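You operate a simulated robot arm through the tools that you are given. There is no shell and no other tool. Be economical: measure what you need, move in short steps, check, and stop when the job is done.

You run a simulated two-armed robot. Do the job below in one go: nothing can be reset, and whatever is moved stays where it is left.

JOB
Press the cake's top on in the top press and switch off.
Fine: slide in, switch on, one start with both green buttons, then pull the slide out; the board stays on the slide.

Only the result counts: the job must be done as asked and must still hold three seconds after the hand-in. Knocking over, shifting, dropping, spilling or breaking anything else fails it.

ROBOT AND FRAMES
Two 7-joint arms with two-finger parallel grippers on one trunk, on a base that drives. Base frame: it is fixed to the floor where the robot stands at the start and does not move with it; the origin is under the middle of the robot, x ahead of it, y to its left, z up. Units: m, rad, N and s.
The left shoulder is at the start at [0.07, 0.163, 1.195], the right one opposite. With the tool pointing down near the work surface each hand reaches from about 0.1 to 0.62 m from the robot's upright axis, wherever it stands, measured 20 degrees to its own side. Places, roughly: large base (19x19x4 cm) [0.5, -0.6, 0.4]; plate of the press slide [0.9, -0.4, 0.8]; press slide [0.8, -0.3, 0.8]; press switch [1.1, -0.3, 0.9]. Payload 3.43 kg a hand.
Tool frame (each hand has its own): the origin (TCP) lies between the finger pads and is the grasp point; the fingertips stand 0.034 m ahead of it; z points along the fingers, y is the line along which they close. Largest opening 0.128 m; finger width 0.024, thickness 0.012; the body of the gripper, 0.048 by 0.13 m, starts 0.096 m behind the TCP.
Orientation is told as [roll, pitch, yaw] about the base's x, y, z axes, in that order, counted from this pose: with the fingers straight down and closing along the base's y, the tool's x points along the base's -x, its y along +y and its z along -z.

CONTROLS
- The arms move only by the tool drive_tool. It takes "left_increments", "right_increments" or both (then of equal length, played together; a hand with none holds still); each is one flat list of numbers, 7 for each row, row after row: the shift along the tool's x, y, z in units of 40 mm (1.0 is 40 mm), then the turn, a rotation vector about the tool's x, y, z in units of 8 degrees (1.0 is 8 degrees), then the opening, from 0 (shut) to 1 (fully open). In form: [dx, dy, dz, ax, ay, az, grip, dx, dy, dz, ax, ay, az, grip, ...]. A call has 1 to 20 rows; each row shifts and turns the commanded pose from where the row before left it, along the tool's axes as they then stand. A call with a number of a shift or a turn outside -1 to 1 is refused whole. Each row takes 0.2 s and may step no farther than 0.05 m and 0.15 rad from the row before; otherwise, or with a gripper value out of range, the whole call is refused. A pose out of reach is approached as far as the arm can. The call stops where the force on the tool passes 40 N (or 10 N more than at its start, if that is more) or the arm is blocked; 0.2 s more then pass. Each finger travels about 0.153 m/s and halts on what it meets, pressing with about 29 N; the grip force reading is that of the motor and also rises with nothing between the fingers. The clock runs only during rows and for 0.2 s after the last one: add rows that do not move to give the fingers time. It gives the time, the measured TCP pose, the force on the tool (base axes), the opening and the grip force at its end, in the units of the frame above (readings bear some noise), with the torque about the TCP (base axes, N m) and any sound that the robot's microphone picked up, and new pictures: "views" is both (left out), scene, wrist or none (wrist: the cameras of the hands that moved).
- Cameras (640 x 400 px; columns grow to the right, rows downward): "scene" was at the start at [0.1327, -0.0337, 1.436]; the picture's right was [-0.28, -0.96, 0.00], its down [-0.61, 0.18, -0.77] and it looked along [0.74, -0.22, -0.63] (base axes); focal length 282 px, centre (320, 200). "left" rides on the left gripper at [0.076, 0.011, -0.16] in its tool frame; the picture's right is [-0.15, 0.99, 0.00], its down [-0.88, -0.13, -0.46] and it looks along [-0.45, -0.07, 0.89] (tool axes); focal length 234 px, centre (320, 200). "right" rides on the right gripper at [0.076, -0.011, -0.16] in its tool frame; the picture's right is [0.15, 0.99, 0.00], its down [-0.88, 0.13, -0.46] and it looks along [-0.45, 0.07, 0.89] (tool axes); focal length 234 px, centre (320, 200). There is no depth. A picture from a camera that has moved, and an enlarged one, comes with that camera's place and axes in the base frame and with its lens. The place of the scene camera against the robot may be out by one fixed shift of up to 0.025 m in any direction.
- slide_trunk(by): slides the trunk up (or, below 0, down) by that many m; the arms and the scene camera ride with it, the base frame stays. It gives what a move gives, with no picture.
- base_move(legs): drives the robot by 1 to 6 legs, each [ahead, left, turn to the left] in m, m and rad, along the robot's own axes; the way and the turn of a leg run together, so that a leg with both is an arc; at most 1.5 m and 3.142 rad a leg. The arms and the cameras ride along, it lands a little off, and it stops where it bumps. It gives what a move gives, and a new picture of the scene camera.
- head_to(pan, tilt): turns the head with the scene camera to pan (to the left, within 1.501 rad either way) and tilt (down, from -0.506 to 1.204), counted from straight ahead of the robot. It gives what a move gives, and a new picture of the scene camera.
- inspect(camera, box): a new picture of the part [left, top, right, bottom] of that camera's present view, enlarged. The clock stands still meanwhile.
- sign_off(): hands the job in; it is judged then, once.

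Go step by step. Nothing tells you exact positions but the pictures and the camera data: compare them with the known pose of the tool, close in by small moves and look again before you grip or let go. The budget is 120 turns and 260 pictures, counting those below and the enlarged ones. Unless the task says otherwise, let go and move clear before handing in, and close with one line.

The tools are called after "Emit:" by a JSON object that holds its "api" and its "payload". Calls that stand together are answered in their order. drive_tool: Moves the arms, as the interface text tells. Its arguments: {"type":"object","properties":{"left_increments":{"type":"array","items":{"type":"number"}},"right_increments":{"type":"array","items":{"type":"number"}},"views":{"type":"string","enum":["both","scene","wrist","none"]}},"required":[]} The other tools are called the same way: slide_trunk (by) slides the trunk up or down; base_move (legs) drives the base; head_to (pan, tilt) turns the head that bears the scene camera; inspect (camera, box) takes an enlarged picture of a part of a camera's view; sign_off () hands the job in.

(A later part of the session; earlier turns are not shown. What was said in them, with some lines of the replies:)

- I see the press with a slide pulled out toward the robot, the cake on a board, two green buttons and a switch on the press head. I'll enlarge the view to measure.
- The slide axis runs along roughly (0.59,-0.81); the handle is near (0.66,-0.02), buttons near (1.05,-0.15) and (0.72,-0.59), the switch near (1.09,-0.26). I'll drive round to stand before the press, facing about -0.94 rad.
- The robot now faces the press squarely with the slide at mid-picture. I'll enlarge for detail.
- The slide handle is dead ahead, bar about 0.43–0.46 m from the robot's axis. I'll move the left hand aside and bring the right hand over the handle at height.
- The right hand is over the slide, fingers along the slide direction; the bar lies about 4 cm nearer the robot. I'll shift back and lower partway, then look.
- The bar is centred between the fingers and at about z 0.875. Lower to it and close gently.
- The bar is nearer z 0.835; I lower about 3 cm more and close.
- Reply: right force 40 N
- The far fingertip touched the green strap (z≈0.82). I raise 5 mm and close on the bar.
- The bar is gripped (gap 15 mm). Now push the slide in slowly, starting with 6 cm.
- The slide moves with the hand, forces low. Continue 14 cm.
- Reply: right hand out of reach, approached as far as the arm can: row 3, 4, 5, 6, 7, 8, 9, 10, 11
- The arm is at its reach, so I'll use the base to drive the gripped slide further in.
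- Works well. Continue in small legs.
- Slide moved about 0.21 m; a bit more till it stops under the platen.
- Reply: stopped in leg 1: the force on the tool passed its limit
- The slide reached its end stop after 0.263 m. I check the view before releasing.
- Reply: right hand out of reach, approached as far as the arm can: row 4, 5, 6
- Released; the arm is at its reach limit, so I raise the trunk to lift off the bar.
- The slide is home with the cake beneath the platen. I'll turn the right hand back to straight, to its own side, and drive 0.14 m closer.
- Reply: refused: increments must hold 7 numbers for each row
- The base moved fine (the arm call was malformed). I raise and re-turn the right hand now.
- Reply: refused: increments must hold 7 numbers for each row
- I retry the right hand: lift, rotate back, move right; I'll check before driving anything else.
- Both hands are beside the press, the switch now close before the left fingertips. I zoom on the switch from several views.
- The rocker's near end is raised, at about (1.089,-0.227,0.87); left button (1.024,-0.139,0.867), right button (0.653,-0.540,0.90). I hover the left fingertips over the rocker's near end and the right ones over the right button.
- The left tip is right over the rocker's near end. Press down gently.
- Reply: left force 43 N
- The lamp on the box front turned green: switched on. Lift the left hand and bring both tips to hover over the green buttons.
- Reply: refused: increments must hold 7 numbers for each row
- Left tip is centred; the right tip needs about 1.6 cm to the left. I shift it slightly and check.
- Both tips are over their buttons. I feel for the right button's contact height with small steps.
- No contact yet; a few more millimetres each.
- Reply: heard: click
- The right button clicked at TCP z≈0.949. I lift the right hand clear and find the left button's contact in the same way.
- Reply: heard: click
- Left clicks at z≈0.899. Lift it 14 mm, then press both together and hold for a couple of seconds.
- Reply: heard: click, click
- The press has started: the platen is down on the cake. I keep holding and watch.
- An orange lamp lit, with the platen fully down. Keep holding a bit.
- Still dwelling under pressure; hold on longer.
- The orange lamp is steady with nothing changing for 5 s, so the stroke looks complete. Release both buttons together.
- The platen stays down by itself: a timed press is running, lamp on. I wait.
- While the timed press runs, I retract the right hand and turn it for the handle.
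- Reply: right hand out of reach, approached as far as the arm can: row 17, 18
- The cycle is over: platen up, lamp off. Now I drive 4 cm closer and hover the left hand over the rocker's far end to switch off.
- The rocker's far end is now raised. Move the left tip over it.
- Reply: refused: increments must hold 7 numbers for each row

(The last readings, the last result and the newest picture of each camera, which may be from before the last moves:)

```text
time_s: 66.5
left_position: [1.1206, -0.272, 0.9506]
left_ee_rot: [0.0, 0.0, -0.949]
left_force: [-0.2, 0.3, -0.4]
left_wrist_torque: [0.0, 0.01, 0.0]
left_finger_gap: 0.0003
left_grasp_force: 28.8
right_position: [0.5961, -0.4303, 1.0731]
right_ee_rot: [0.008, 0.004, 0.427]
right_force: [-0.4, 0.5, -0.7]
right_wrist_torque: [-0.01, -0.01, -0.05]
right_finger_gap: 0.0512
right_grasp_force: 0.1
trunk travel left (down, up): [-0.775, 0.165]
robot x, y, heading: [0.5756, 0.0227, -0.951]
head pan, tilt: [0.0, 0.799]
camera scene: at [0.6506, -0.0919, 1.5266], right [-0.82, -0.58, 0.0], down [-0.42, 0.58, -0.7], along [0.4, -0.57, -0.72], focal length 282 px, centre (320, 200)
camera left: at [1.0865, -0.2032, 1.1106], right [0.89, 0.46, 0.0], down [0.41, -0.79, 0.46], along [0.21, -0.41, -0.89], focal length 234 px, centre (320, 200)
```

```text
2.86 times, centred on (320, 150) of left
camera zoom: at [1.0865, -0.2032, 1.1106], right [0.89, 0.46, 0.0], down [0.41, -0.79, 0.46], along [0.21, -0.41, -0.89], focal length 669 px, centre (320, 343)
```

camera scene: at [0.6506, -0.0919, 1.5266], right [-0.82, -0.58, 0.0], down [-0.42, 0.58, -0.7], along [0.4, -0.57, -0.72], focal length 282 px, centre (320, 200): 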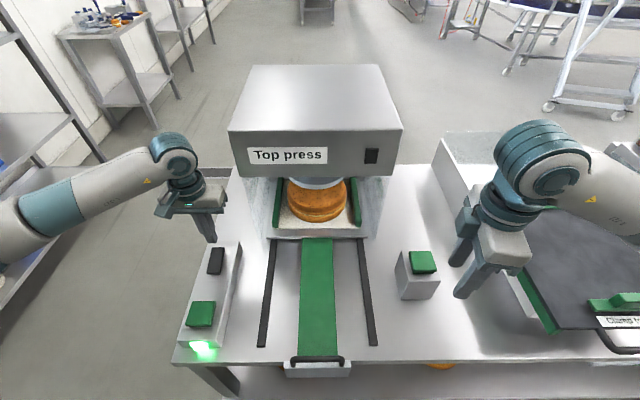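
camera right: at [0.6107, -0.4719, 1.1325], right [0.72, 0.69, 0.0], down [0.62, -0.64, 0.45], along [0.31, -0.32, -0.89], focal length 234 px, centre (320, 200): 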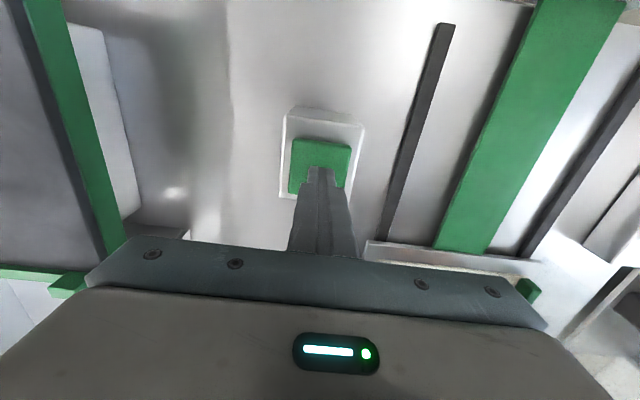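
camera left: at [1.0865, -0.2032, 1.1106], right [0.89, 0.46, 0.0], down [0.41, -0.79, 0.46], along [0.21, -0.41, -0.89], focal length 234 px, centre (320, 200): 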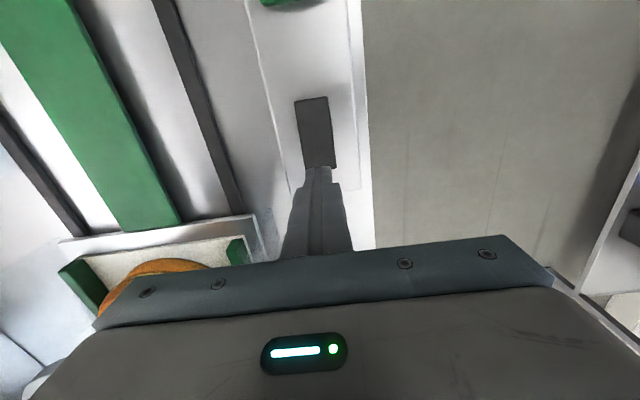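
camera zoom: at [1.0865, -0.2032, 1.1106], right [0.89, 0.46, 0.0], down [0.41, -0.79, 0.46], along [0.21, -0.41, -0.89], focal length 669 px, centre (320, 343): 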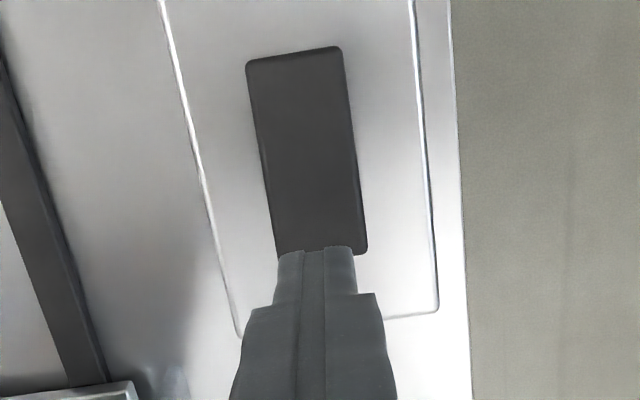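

The tip is above the rocker's far end. Press down.

Emit:
{"api": "drive_tool", "payload": {"left_increments": [0, 0, 0.3, 0, 0, 0, 0, 0, 0, 0.3, 0, 0, 0, 0, 0, 0, 0.3, 0, 0, 0, 0, 0, 0, 0.2, 0, 0, 0, 0, 0, 0, 0.2, 0, 0, 0, 0, 0, 0, 0.2, 0, 0, 0, 0], "views": "scene"}}

```text
time_s: 67.8
left_position: [1.1246, -0.2756, 0.9014]
left_ee_rot: [-0.004, -0.014, -0.95]
left_force: [-3.6, 6.3, 32.3]
left_wrist_torque: [0.65, 0.5, 0.02]
left_finger_gap: 0.0002
left_grasp_force: 29.4
right_position: [0.5954, -0.4291, 1.0747]
right_ee_rot: [0.005, 0.004, 0.428]
right_force: [0.1, 0.0, -0.7]
right_wrist_torque: [0.02, 0.06, 0.02]
right_finger_gap: 0.0512
right_grasp_force: 0.1
trunk travel left (down, up): [-0.775, 0.165]
robot x, y, heading: [0.5781, 0.0271, -0.948]
head pan, tilt: [0.0, 0.799]
stopped in row 6 (left hand): the force on the tool passed its limit (the readings are from after the stop); the commanded pose is now the measured one
camera scene: at [0.6494, -0.0907, 1.5268], right [-0.81, -0.58, 0.0], down [-0.42, 0.58, -0.7], along [0.41, -0.57, -0.72], focal length 282 px, centre (320, 200)
```

scene: 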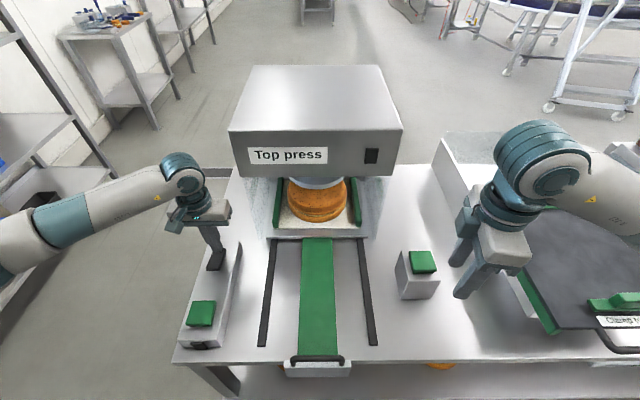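

Lamp off: switched off. Lift the left hand well clear and back the base 0.14 m for the handle.

Emit:
{"api": "drive_tool", "payload": {"left_increments": [0, 0, -0.8, 0, 0, 0, 0, 0, 0, -1, 0, 0, 0, 0, 0, 0, -1, 0, 0, 0, 0, 0, 0, -1, 0, 0, 0, 0, 0, 0, -1, 0, 0, 0, 0, 0, 0, -1, 0, 0, 0, 0], "views": "none"}}

Emit:
{"api": "base_move", "payload": {"legs": [[-0.15, 0, 0]]}}

```text
time_s: 69.2
left_position: [1.1237, -0.2713, 1.1321]
left_ee_rot: [-0.002, -0.01, -0.949]
left_force: [-0.1, -0.4, 0.6]
left_wrist_torque: [0.02, -0.02, -0.01]
left_finger_gap: 0.0001
left_grasp_force: 29.3
right_position: [0.5957, -0.4306, 1.0755]
right_ee_rot: [0.009, 0.003, 0.427]
right_force: [-0.5, 0.0, -0.8]
right_wrist_torque: [0.0, -0.03, 0.01]
right_finger_gap: 0.0511
right_grasp_force: 0.1
trunk travel left (down, up): [-0.775, 0.165]
robot x, y, heading: [0.5747, 0.0245, -0.952]
head pan, tilt: [0.0, 0.799]
```

```text
time_s: 70.6
left_position: [1.0378, -0.1497, 1.1308]
left_ee_rot: [-0.005, -0.009, -0.948]
left_force: [-0.3, -0.4, 0.4]
left_wrist_torque: [0.07, -0.02, -0.01]
left_finger_gap: 0.0
left_grasp_force: 29.1
right_position: [0.5099, -0.3077, 1.0737]
right_ee_rot: [0.012, 0.003, 0.432]
right_force: [-0.3, 0.0, 0.2]
right_wrist_torque: [0.01, 0.0, -0.03]
right_finger_gap: 0.0511
right_grasp_force: 0.1
trunk travel left (down, up): [-0.775, 0.165]
robot x, y, heading: [0.489, 0.1473, -0.952]
head pan, tilt: [0.0, 0.799]
camera scene: at [0.564, 0.0308, 1.5263], right [-0.81, -0.58, 0.0], down [-0.42, 0.58, -0.7], along [0.4, -0.57, -0.72], focal length 282 px, centre (320, 200)
```

scene: 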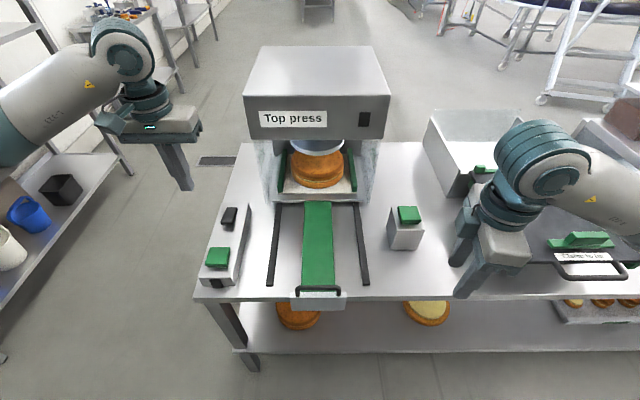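

Bring the right hand over the handle bar at (0.750,-0.2125).

Emit:
{"api": "drive_tool", "payload": {"right_increments": [-1, 0, 0, 0, 0, 0, 0.5, -1, 0, 0, 0, 0, 0, 0.5, -1, 0, 0, 0, 0, 0, 0.5, 0, 0, 0, 0, 0, -0.69, 0.5, 0, 0, 0, 0, 0, -0.69, 0.5, -0.83, -0.25, 0, 0, 0, 0, 0.5, -0.83, -0.25, 0, 0, 0, 0, 0.5, -0.83, -0.25, 0, 0, 0, 0, 0.5, -0.83, -0.25, 0, 0, 0, 0, 0.5, 0, 0, 0.8, 0, 0, 0, 0.5, 0, 0, 0.8, 0, 0, 0, 0.5, 0, 0, 0.8, 0, 0, 0, 0.5, 0, 0, 0, 0, 0, 0, 0.5], "views": "both"}}

```text
time_s: 73.4
left_position: [1.0359, -0.1473, 1.1317]
left_ee_rot: [-0.001, -0.011, -0.948]
left_force: [0.0, -0.5, -0.2]
left_wrist_torque: [0.03, -0.02, 0.01]
left_finger_gap: 0.0002
left_grasp_force: 29.0
right_position: [0.7479, -0.2099, 0.978]
right_ee_rot: [0.009, 0.002, 0.622]
right_force: [0.2, 0.2, -0.4]
right_wrist_torque: [-0.04, -0.04, 0.01]
right_finger_gap: 0.0638
right_grasp_force: 0.1
trunk travel left (down, up): [-0.775, 0.165]
robot x, y, heading: [0.4871, 0.1486, -0.953]
head pan, tilt: [0.0, 0.799]
camera scene: at [0.5623, 0.0323, 1.5266], right [-0.81, -0.58, 0.0], down [-0.42, 0.58, -0.7], along [0.4, -0.57, -0.72], focal length 282 px, centre (320, 200)
camera right: at [0.6938, -0.2653, 1.138], right [-0.69, 0.72, 0.01], down [0.64, 0.62, 0.46], along [0.32, 0.32, -0.89], focal length 234 px, centre (320, 200)
```

scene: 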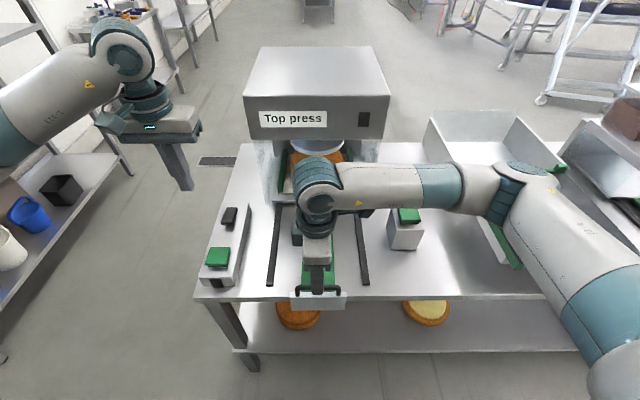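
right: 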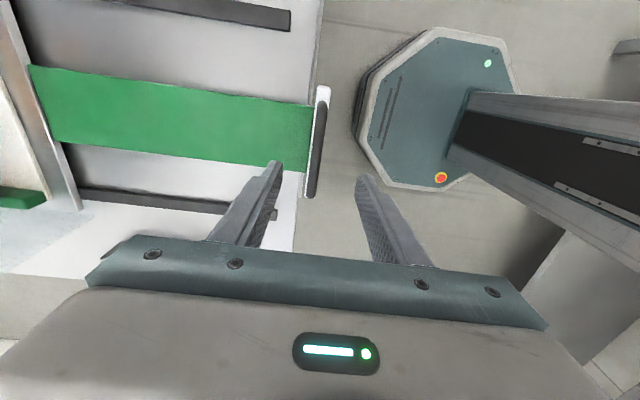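

Aligned with the bar. Lower to z≈0.863 and look.

Emit:
{"api": "drive_tool", "payload": {"right_increments": [0, 0, 0.7, 0, 0, 0, 0.5, 0, 0, 0.7, 0, 0, 0, 0.5, 0, 0, 0.7, 0, 0, 0, 0.5, 0, 0, 0.5, 0, 0, 0, 0.5, 0, 0, 0.25, 0, 0, 0, 0.5, 0, 0, 0, 0, 0, 0, 0.5], "views": "both"}}

```text
time_s: 74.8
left_position: [1.0358, -0.1485, 1.1317]
left_ee_rot: [-0.004, -0.012, -0.947]
left_force: [0.6, 0.2, 0.2]
left_wrist_torque: [-0.01, -0.03, 0.0]
left_finger_gap: 0.0001
left_grasp_force: 29.1
right_position: [0.7485, -0.2106, 0.8628]
right_ee_rot: [0.008, 0.002, 0.62]
right_force: [0.2, -0.2, 0.5]
right_wrist_torque: [0.01, 0.0, 0.03]
right_finger_gap: 0.064
right_grasp_force: 0.1
trunk travel left (down, up): [-0.775, 0.165]
robot x, y, heading: [0.487, 0.1485, -0.951]
head pan, tilt: [0.0, 0.799]
camera scene: at [0.5629, 0.0323, 1.5265], right [-0.81, -0.58, 0.0], down [-0.42, 0.58, -0.7], along [0.4, -0.57, -0.72], focal length 282 px, centre (320, 200)
camera right: at [0.6942, -0.2664, 1.023], right [-0.69, 0.72, 0.01], down [0.64, 0.62, 0.46], along [0.32, 0.32, -0.89], focal length 234 px, centre (320, 200)
```

scene: 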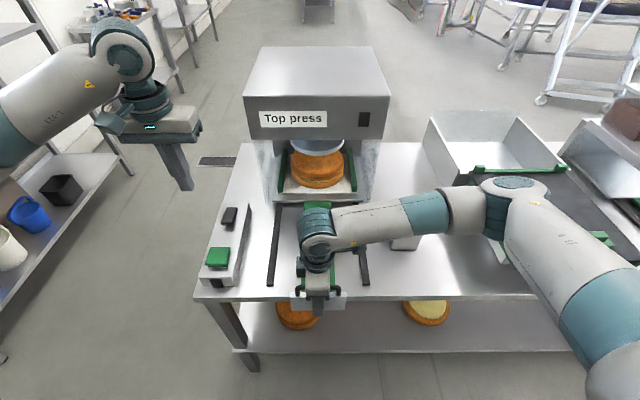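
right: 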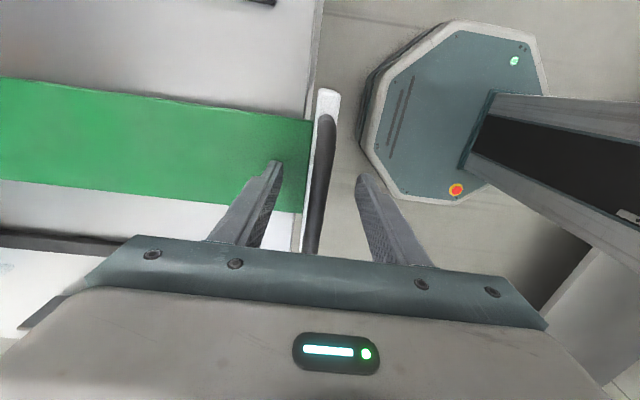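

The bar is between the fingers as before. Close on it.

Emit:
{"api": "drive_tool", "payload": {"right_increments": [0, 0, 0, 0, 0, 0, 0.35, 0, 0, 0, 0, 0, 0, 0.2, 0, 0, 0, 0, 0, 0, 0, 0, 0, 0, 0, 0, 0, 0, 0, 0, 0, 0, 0, 0, 0], "views": "none"}}

Emit:
{"api": "base_move", "payload": {"legs": [[-0.05, 0, 0]]}}

```text
time_s: 76.0
left_position: [1.0373, -0.1482, 1.1318]
left_ee_rot: [-0.003, -0.011, -0.947]
left_force: [0.1, 0.0, -0.6]
left_wrist_torque: [-0.03, 0.03, 0.01]
left_finger_gap: 0.0
left_grasp_force: 28.9
right_position: [0.7472, -0.2105, 0.8633]
right_ee_rot: [0.008, 0.002, 0.621]
right_force: [-0.1, -0.7, -1.0]
right_wrist_torque: [-0.79, -0.42, 0.96]
right_finger_gap: 0.0152
right_grasp_force: 45.2
trunk travel left (down, up): [-0.775, 0.165]
robot x, y, heading: [0.4855, 0.1445, -0.955]
head pan, tilt: [0.0, 0.799]
```

```text
time_s: 77.0
left_position: [1.0063, -0.1091, 1.1307]
left_ee_rot: [-0.001, -0.009, -0.948]
left_force: [1.0, -0.3, 0.8]
left_wrist_torque: [0.0, 0.02, -0.04]
left_finger_gap: 0.0
left_grasp_force: 29.3
right_position: [0.7208, -0.1724, 0.8626]
right_ee_rot: [0.009, 0.002, 0.62]
right_force: [-0.6, -3.4, -0.4]
right_wrist_torque: [-0.53, -0.6, 0.85]
right_finger_gap: 0.0155
right_grasp_force: 44.9
trunk travel left (down, up): [-0.775, 0.165]
robot x, y, heading: [0.457, 0.1866, -0.951]
head pan, tilt: [0.0, 0.799]
camera scene: at [0.5348, 0.0708, 1.5266], right [-0.81, -0.58, 0.0], down [-0.42, 0.59, -0.7], along [0.4, -0.57, -0.72], focal length 282 px, centre (320, 200)
```

scene: 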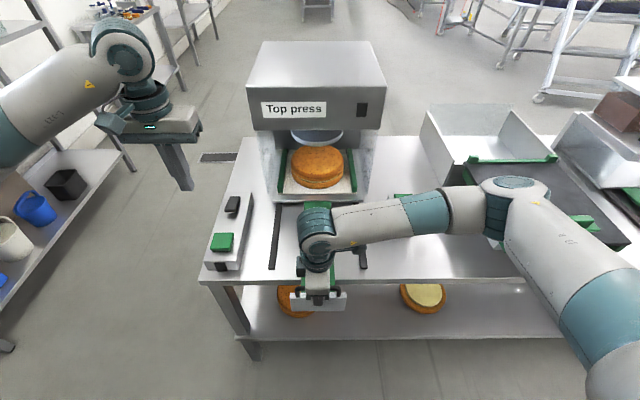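

The slide comes out with the cake on it. Continue.

Emit:
{"api": "base_move", "payload": {"legs": [[-0.08, 0, 0]]}}

Emit:
{"api": "base_move", "payload": {"legs": [[-0.07, 0, 0]]}}

```text
time_s: 78.0
left_position: [0.9614, -0.0453, 1.1313]
left_ee_rot: [0.0, -0.01, -0.95]
left_force: [-0.4, 0.0, -0.1]
left_wrist_torque: [-0.04, -0.03, 0.02]
left_finger_gap: 0.0
left_grasp_force: 28.7
right_position: [0.6746, -0.11, 0.8637]
right_ee_rot: [0.004, 0.001, 0.62]
right_force: [-0.3, -3.6, -6.0]
right_wrist_torque: [-0.58, -0.4, 0.89]
right_finger_gap: 0.0155
right_grasp_force: 45.1
trunk travel left (down, up): [-0.775, 0.165]
robot x, y, heading: [0.4131, 0.2499, -0.952]
head pan, tilt: [0.0, 0.799]
camera scene: at [0.4889, 0.1351, 1.5266], right [-0.82, -0.58, 0.0], down [-0.41, 0.59, -0.7], along [0.4, -0.57, -0.72], focal length 282 px, centre (320, 200)
```

scene: 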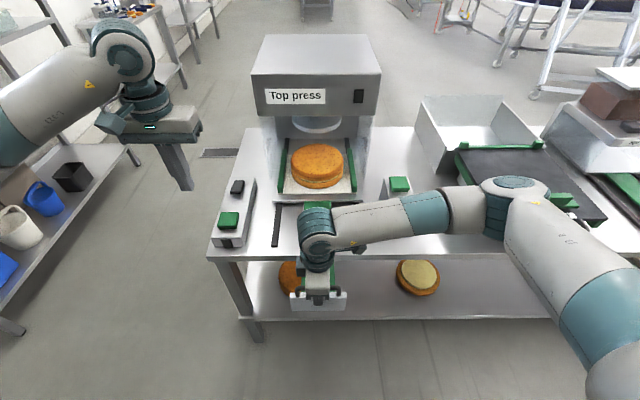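

```text
time_s: 79.0
left_position: [0.922, 0.0096, 1.1317]
left_ee_rot: [-0.002, -0.009, -0.953]
left_force: [0.1, -0.3, -0.2]
left_wrist_torque: [-0.01, 0.0, 0.04]
left_finger_gap: 0.0
left_grasp_force: 29.5
right_position: [0.6336, -0.0548, 0.8633]
right_ee_rot: [0.005, 0.003, 0.617]
right_force: [-3.0, -5.2, -2.5]
right_wrist_torque: [-0.48, -0.45, 0.88]
right_finger_gap: 0.0156
right_grasp_force: 44.3
trunk travel left (down, up): [-0.775, 0.165]
robot x, y, heading: [0.3743, 0.3071, -0.956]
head pan, tilt: [0.0, 0.799]
camera scene: at [0.4487, 0.1909, 1.5267], right [-0.82, -0.58, 0.0], down [-0.41, 0.59, -0.7], along [0.4, -0.57, -0.72], focal length 282 px, centre (320, 200)
```

scene: 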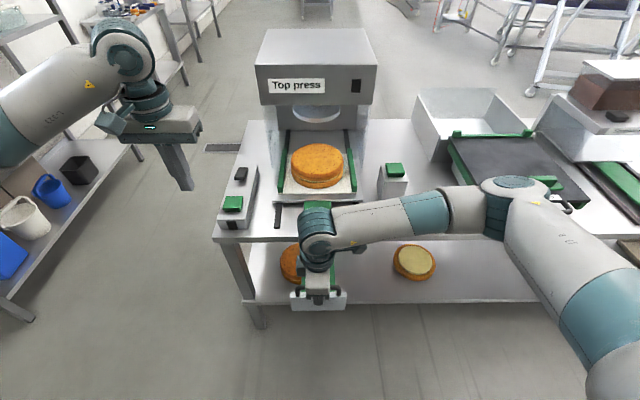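

About 6–7 cm remain to the starting place.

Emit:
{"api": "base_move", "payload": {"legs": [[-0.065, 0, 0]]}}

```text
time_s: 80.0
left_position: [0.8842, 0.0606, 1.1324]
left_ee_rot: [-0.001, -0.009, -0.949]
left_force: [0.6, 0.6, -0.6]
left_wrist_torque: [0.0, -0.05, 0.0]
left_finger_gap: 0.0002
left_grasp_force: 29.2
right_position: [0.5971, -0.0042, 0.8638]
right_ee_rot: [0.005, 0.002, 0.615]
right_force: [-5.6, -6.9, -0.6]
right_wrist_torque: [-0.41, -0.46, 0.96]
right_finger_gap: 0.0153
right_grasp_force: 45.1
trunk travel left (down, up): [-0.775, 0.165]
robot x, y, heading: [0.3349, 0.3592, -0.955]
head pan, tilt: [0.0, 0.799]
camera scene: at [0.4114, 0.2424, 1.5267], right [-0.82, -0.58, 0.0], down [-0.41, 0.59, -0.7], along [0.4, -0.57, -0.72], focal length 282 px, centre (320, 200)
```

scene: 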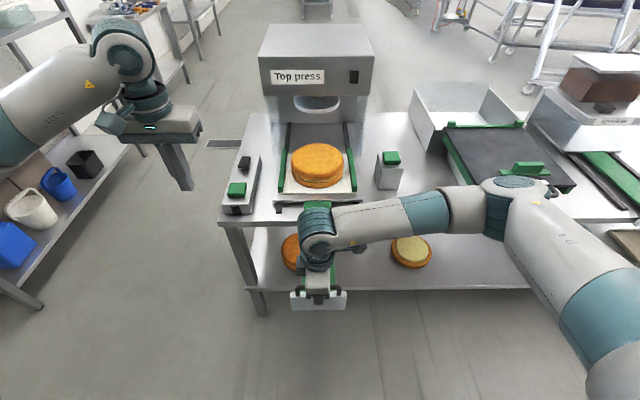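

Slide is within 5 mm of its start position; finish with the arm, release, and lift off.

Emit:
{"api": "drive_tool", "payload": {"right_increments": [0, 0.1, 0, 0, 0, 0, 0, 0, 0, 0, 0, 0, 0, 0, 0, 0, 0, 0, 0, 0, 0.1, 0, 0, 0, 0, 0, 0, 0.25, 0, 0, 0, 0, 0, 0, 0.35, 0, 0, 0, 0, 0, 0, 0.35], "views": "none"}}

Emit:
{"api": "slide_trunk", "payload": {"by": 0.12}}

Emit:
{"api": "drive_tool", "payload": {"right_increments": [0, 0, -0.8, 0, 0, 0, 0.35, 0.9, 0, 0, 0, 0, 0, 0.35, 0.9, 0, 0, 0, 0, 0, 0.35, 0.9, 0, 0, 0, 0, 0, 0.35, 0.9, 0, 0, 0, 0, 0, 0.35], "views": "scene"}}

Emit:
{"api": "inspect", "payload": {"camera": "scene", "box": [220, 60, 420, 320]}}

```text
time_s: 81.4
left_position: [0.8849, 0.0617, 1.1322]
left_ee_rot: [-0.005, -0.01, -0.951]
left_force: [-0.3, 0.1, 0.3]
left_wrist_torque: [-0.02, 0.02, 0.02]
left_finger_gap: 0.0003
left_grasp_force: 29.1
right_position: [0.595, 0.0002, 0.863]
right_ee_rot: [0.002, 0.002, 0.615]
right_force: [0.7, 0.1, 1.1]
right_wrist_torque: [-0.01, 0.02, 0.01]
right_finger_gap: 0.0447
right_grasp_force: 0.1
trunk travel left (down, up): [-0.775, 0.165]
robot x, y, heading: [0.3361, 0.3594, -0.952]
head pan, tilt: [0.0, 0.799]
```

```text
time_s: 82.9
left_position: [0.8855, 0.0618, 1.2511]
left_ee_rot: [-0.002, -0.008, -0.951]
left_force: [0.8, 0.0, 0.0]
left_wrist_torque: [0.0, 0.0, -0.02]
left_finger_gap: 0.0001
left_grasp_force: 29.2
right_position: [0.5953, 0.0001, 0.9825]
right_ee_rot: [0.002, 0.004, 0.615]
right_force: [-0.1, -0.2, -0.3]
right_wrist_torque: [-0.03, 0.01, 0.0]
right_finger_gap: 0.045
right_grasp_force: 0.1
trunk travel left (down, up): [-0.895, 0.045]
robot x, y, heading: [0.3348, 0.3598, -0.952]
head pan, tilt: [0.0, 0.799]
```

```text
time_s: 84.1
left_position: [0.8849, 0.0628, 1.2515]
left_ee_rot: [-0.002, -0.012, -0.95]
left_force: [0.0, 0.3, 0.2]
left_wrist_torque: [-0.01, 0.0, -0.01]
left_finger_gap: 0.0
left_grasp_force: 29.0
right_position: [0.4761, -0.084, 1.0164]
right_ee_rot: [0.004, 0.001, 0.614]
right_force: [0.3, 0.1, -0.3]
right_wrist_torque: [-0.04, -0.03, 0.02]
right_finger_gap: 0.0449
right_grasp_force: 0.1
trunk travel left (down, up): [-0.895, 0.045]
robot x, y, heading: [0.3349, 0.357, -0.953]
head pan, tilt: [0.0, 0.799]
camera scene: at [0.4112, 0.2439, 1.6465], right [-0.82, -0.58, 0.0], down [-0.41, 0.58, -0.7], along [0.4, -0.57, -0.72], focal length 282 px, centre (320, 200)
```

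scene: 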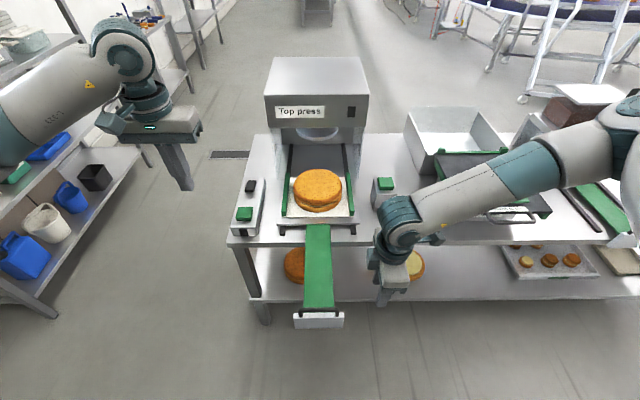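

```text
1.54 times, centred on (320, 190) of scene
camera zoom: at [0.4112, 0.2439, 1.6465], right [-0.82, -0.58, 0.0], down [-0.41, 0.58, -0.7], along [0.4, -0.57, -0.72], focal length 434 px, centre (320, 215)
```

zoom: 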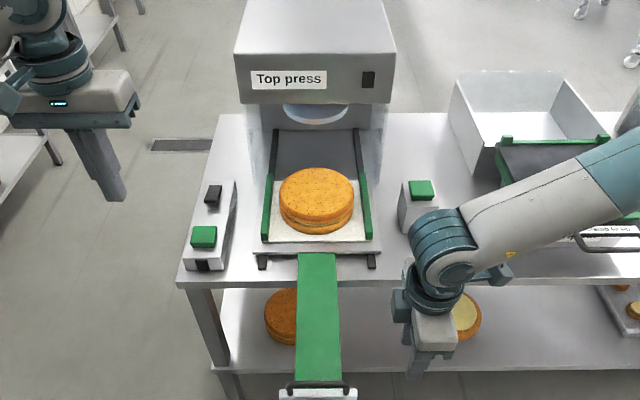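

The slide is out, the board with the cake is on it, and the lamps are dark. One last look at the cake and the switch.

Emit:
{"api": "inspect", "payload": {"camera": "scene", "box": [225, 140, 365, 245]}}

```text
3.81 times, centred on (295, 192) of scene
camera zoom: at [0.4112, 0.2439, 1.6465], right [-0.82, -0.58, 0.0], down [-0.41, 0.58, -0.7], along [0.4, -0.57, -0.72], focal length 1075 px, centre (415, 229)
```

zoom: 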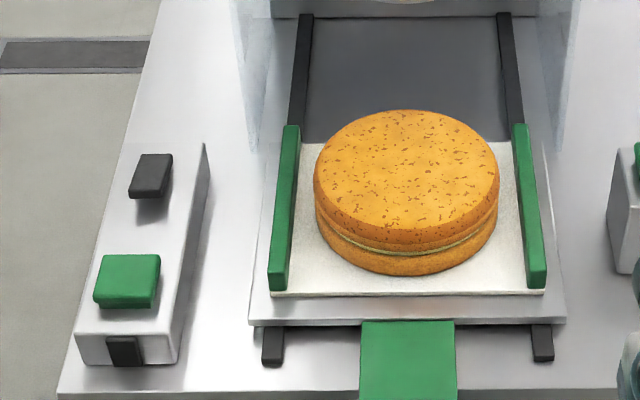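

The top is pressed on with cream showing at the seam, the rocker is back at off with the lamp dark, and the hands are clear. I'm handing in.

Emit:
{"api": "sign_off", "payload": {}}

```text
The job is handed in.
```

The cake's top is pressed on after one start with both green buttons. The press is switched off, and the slide is pulled out with the board and cake on it.
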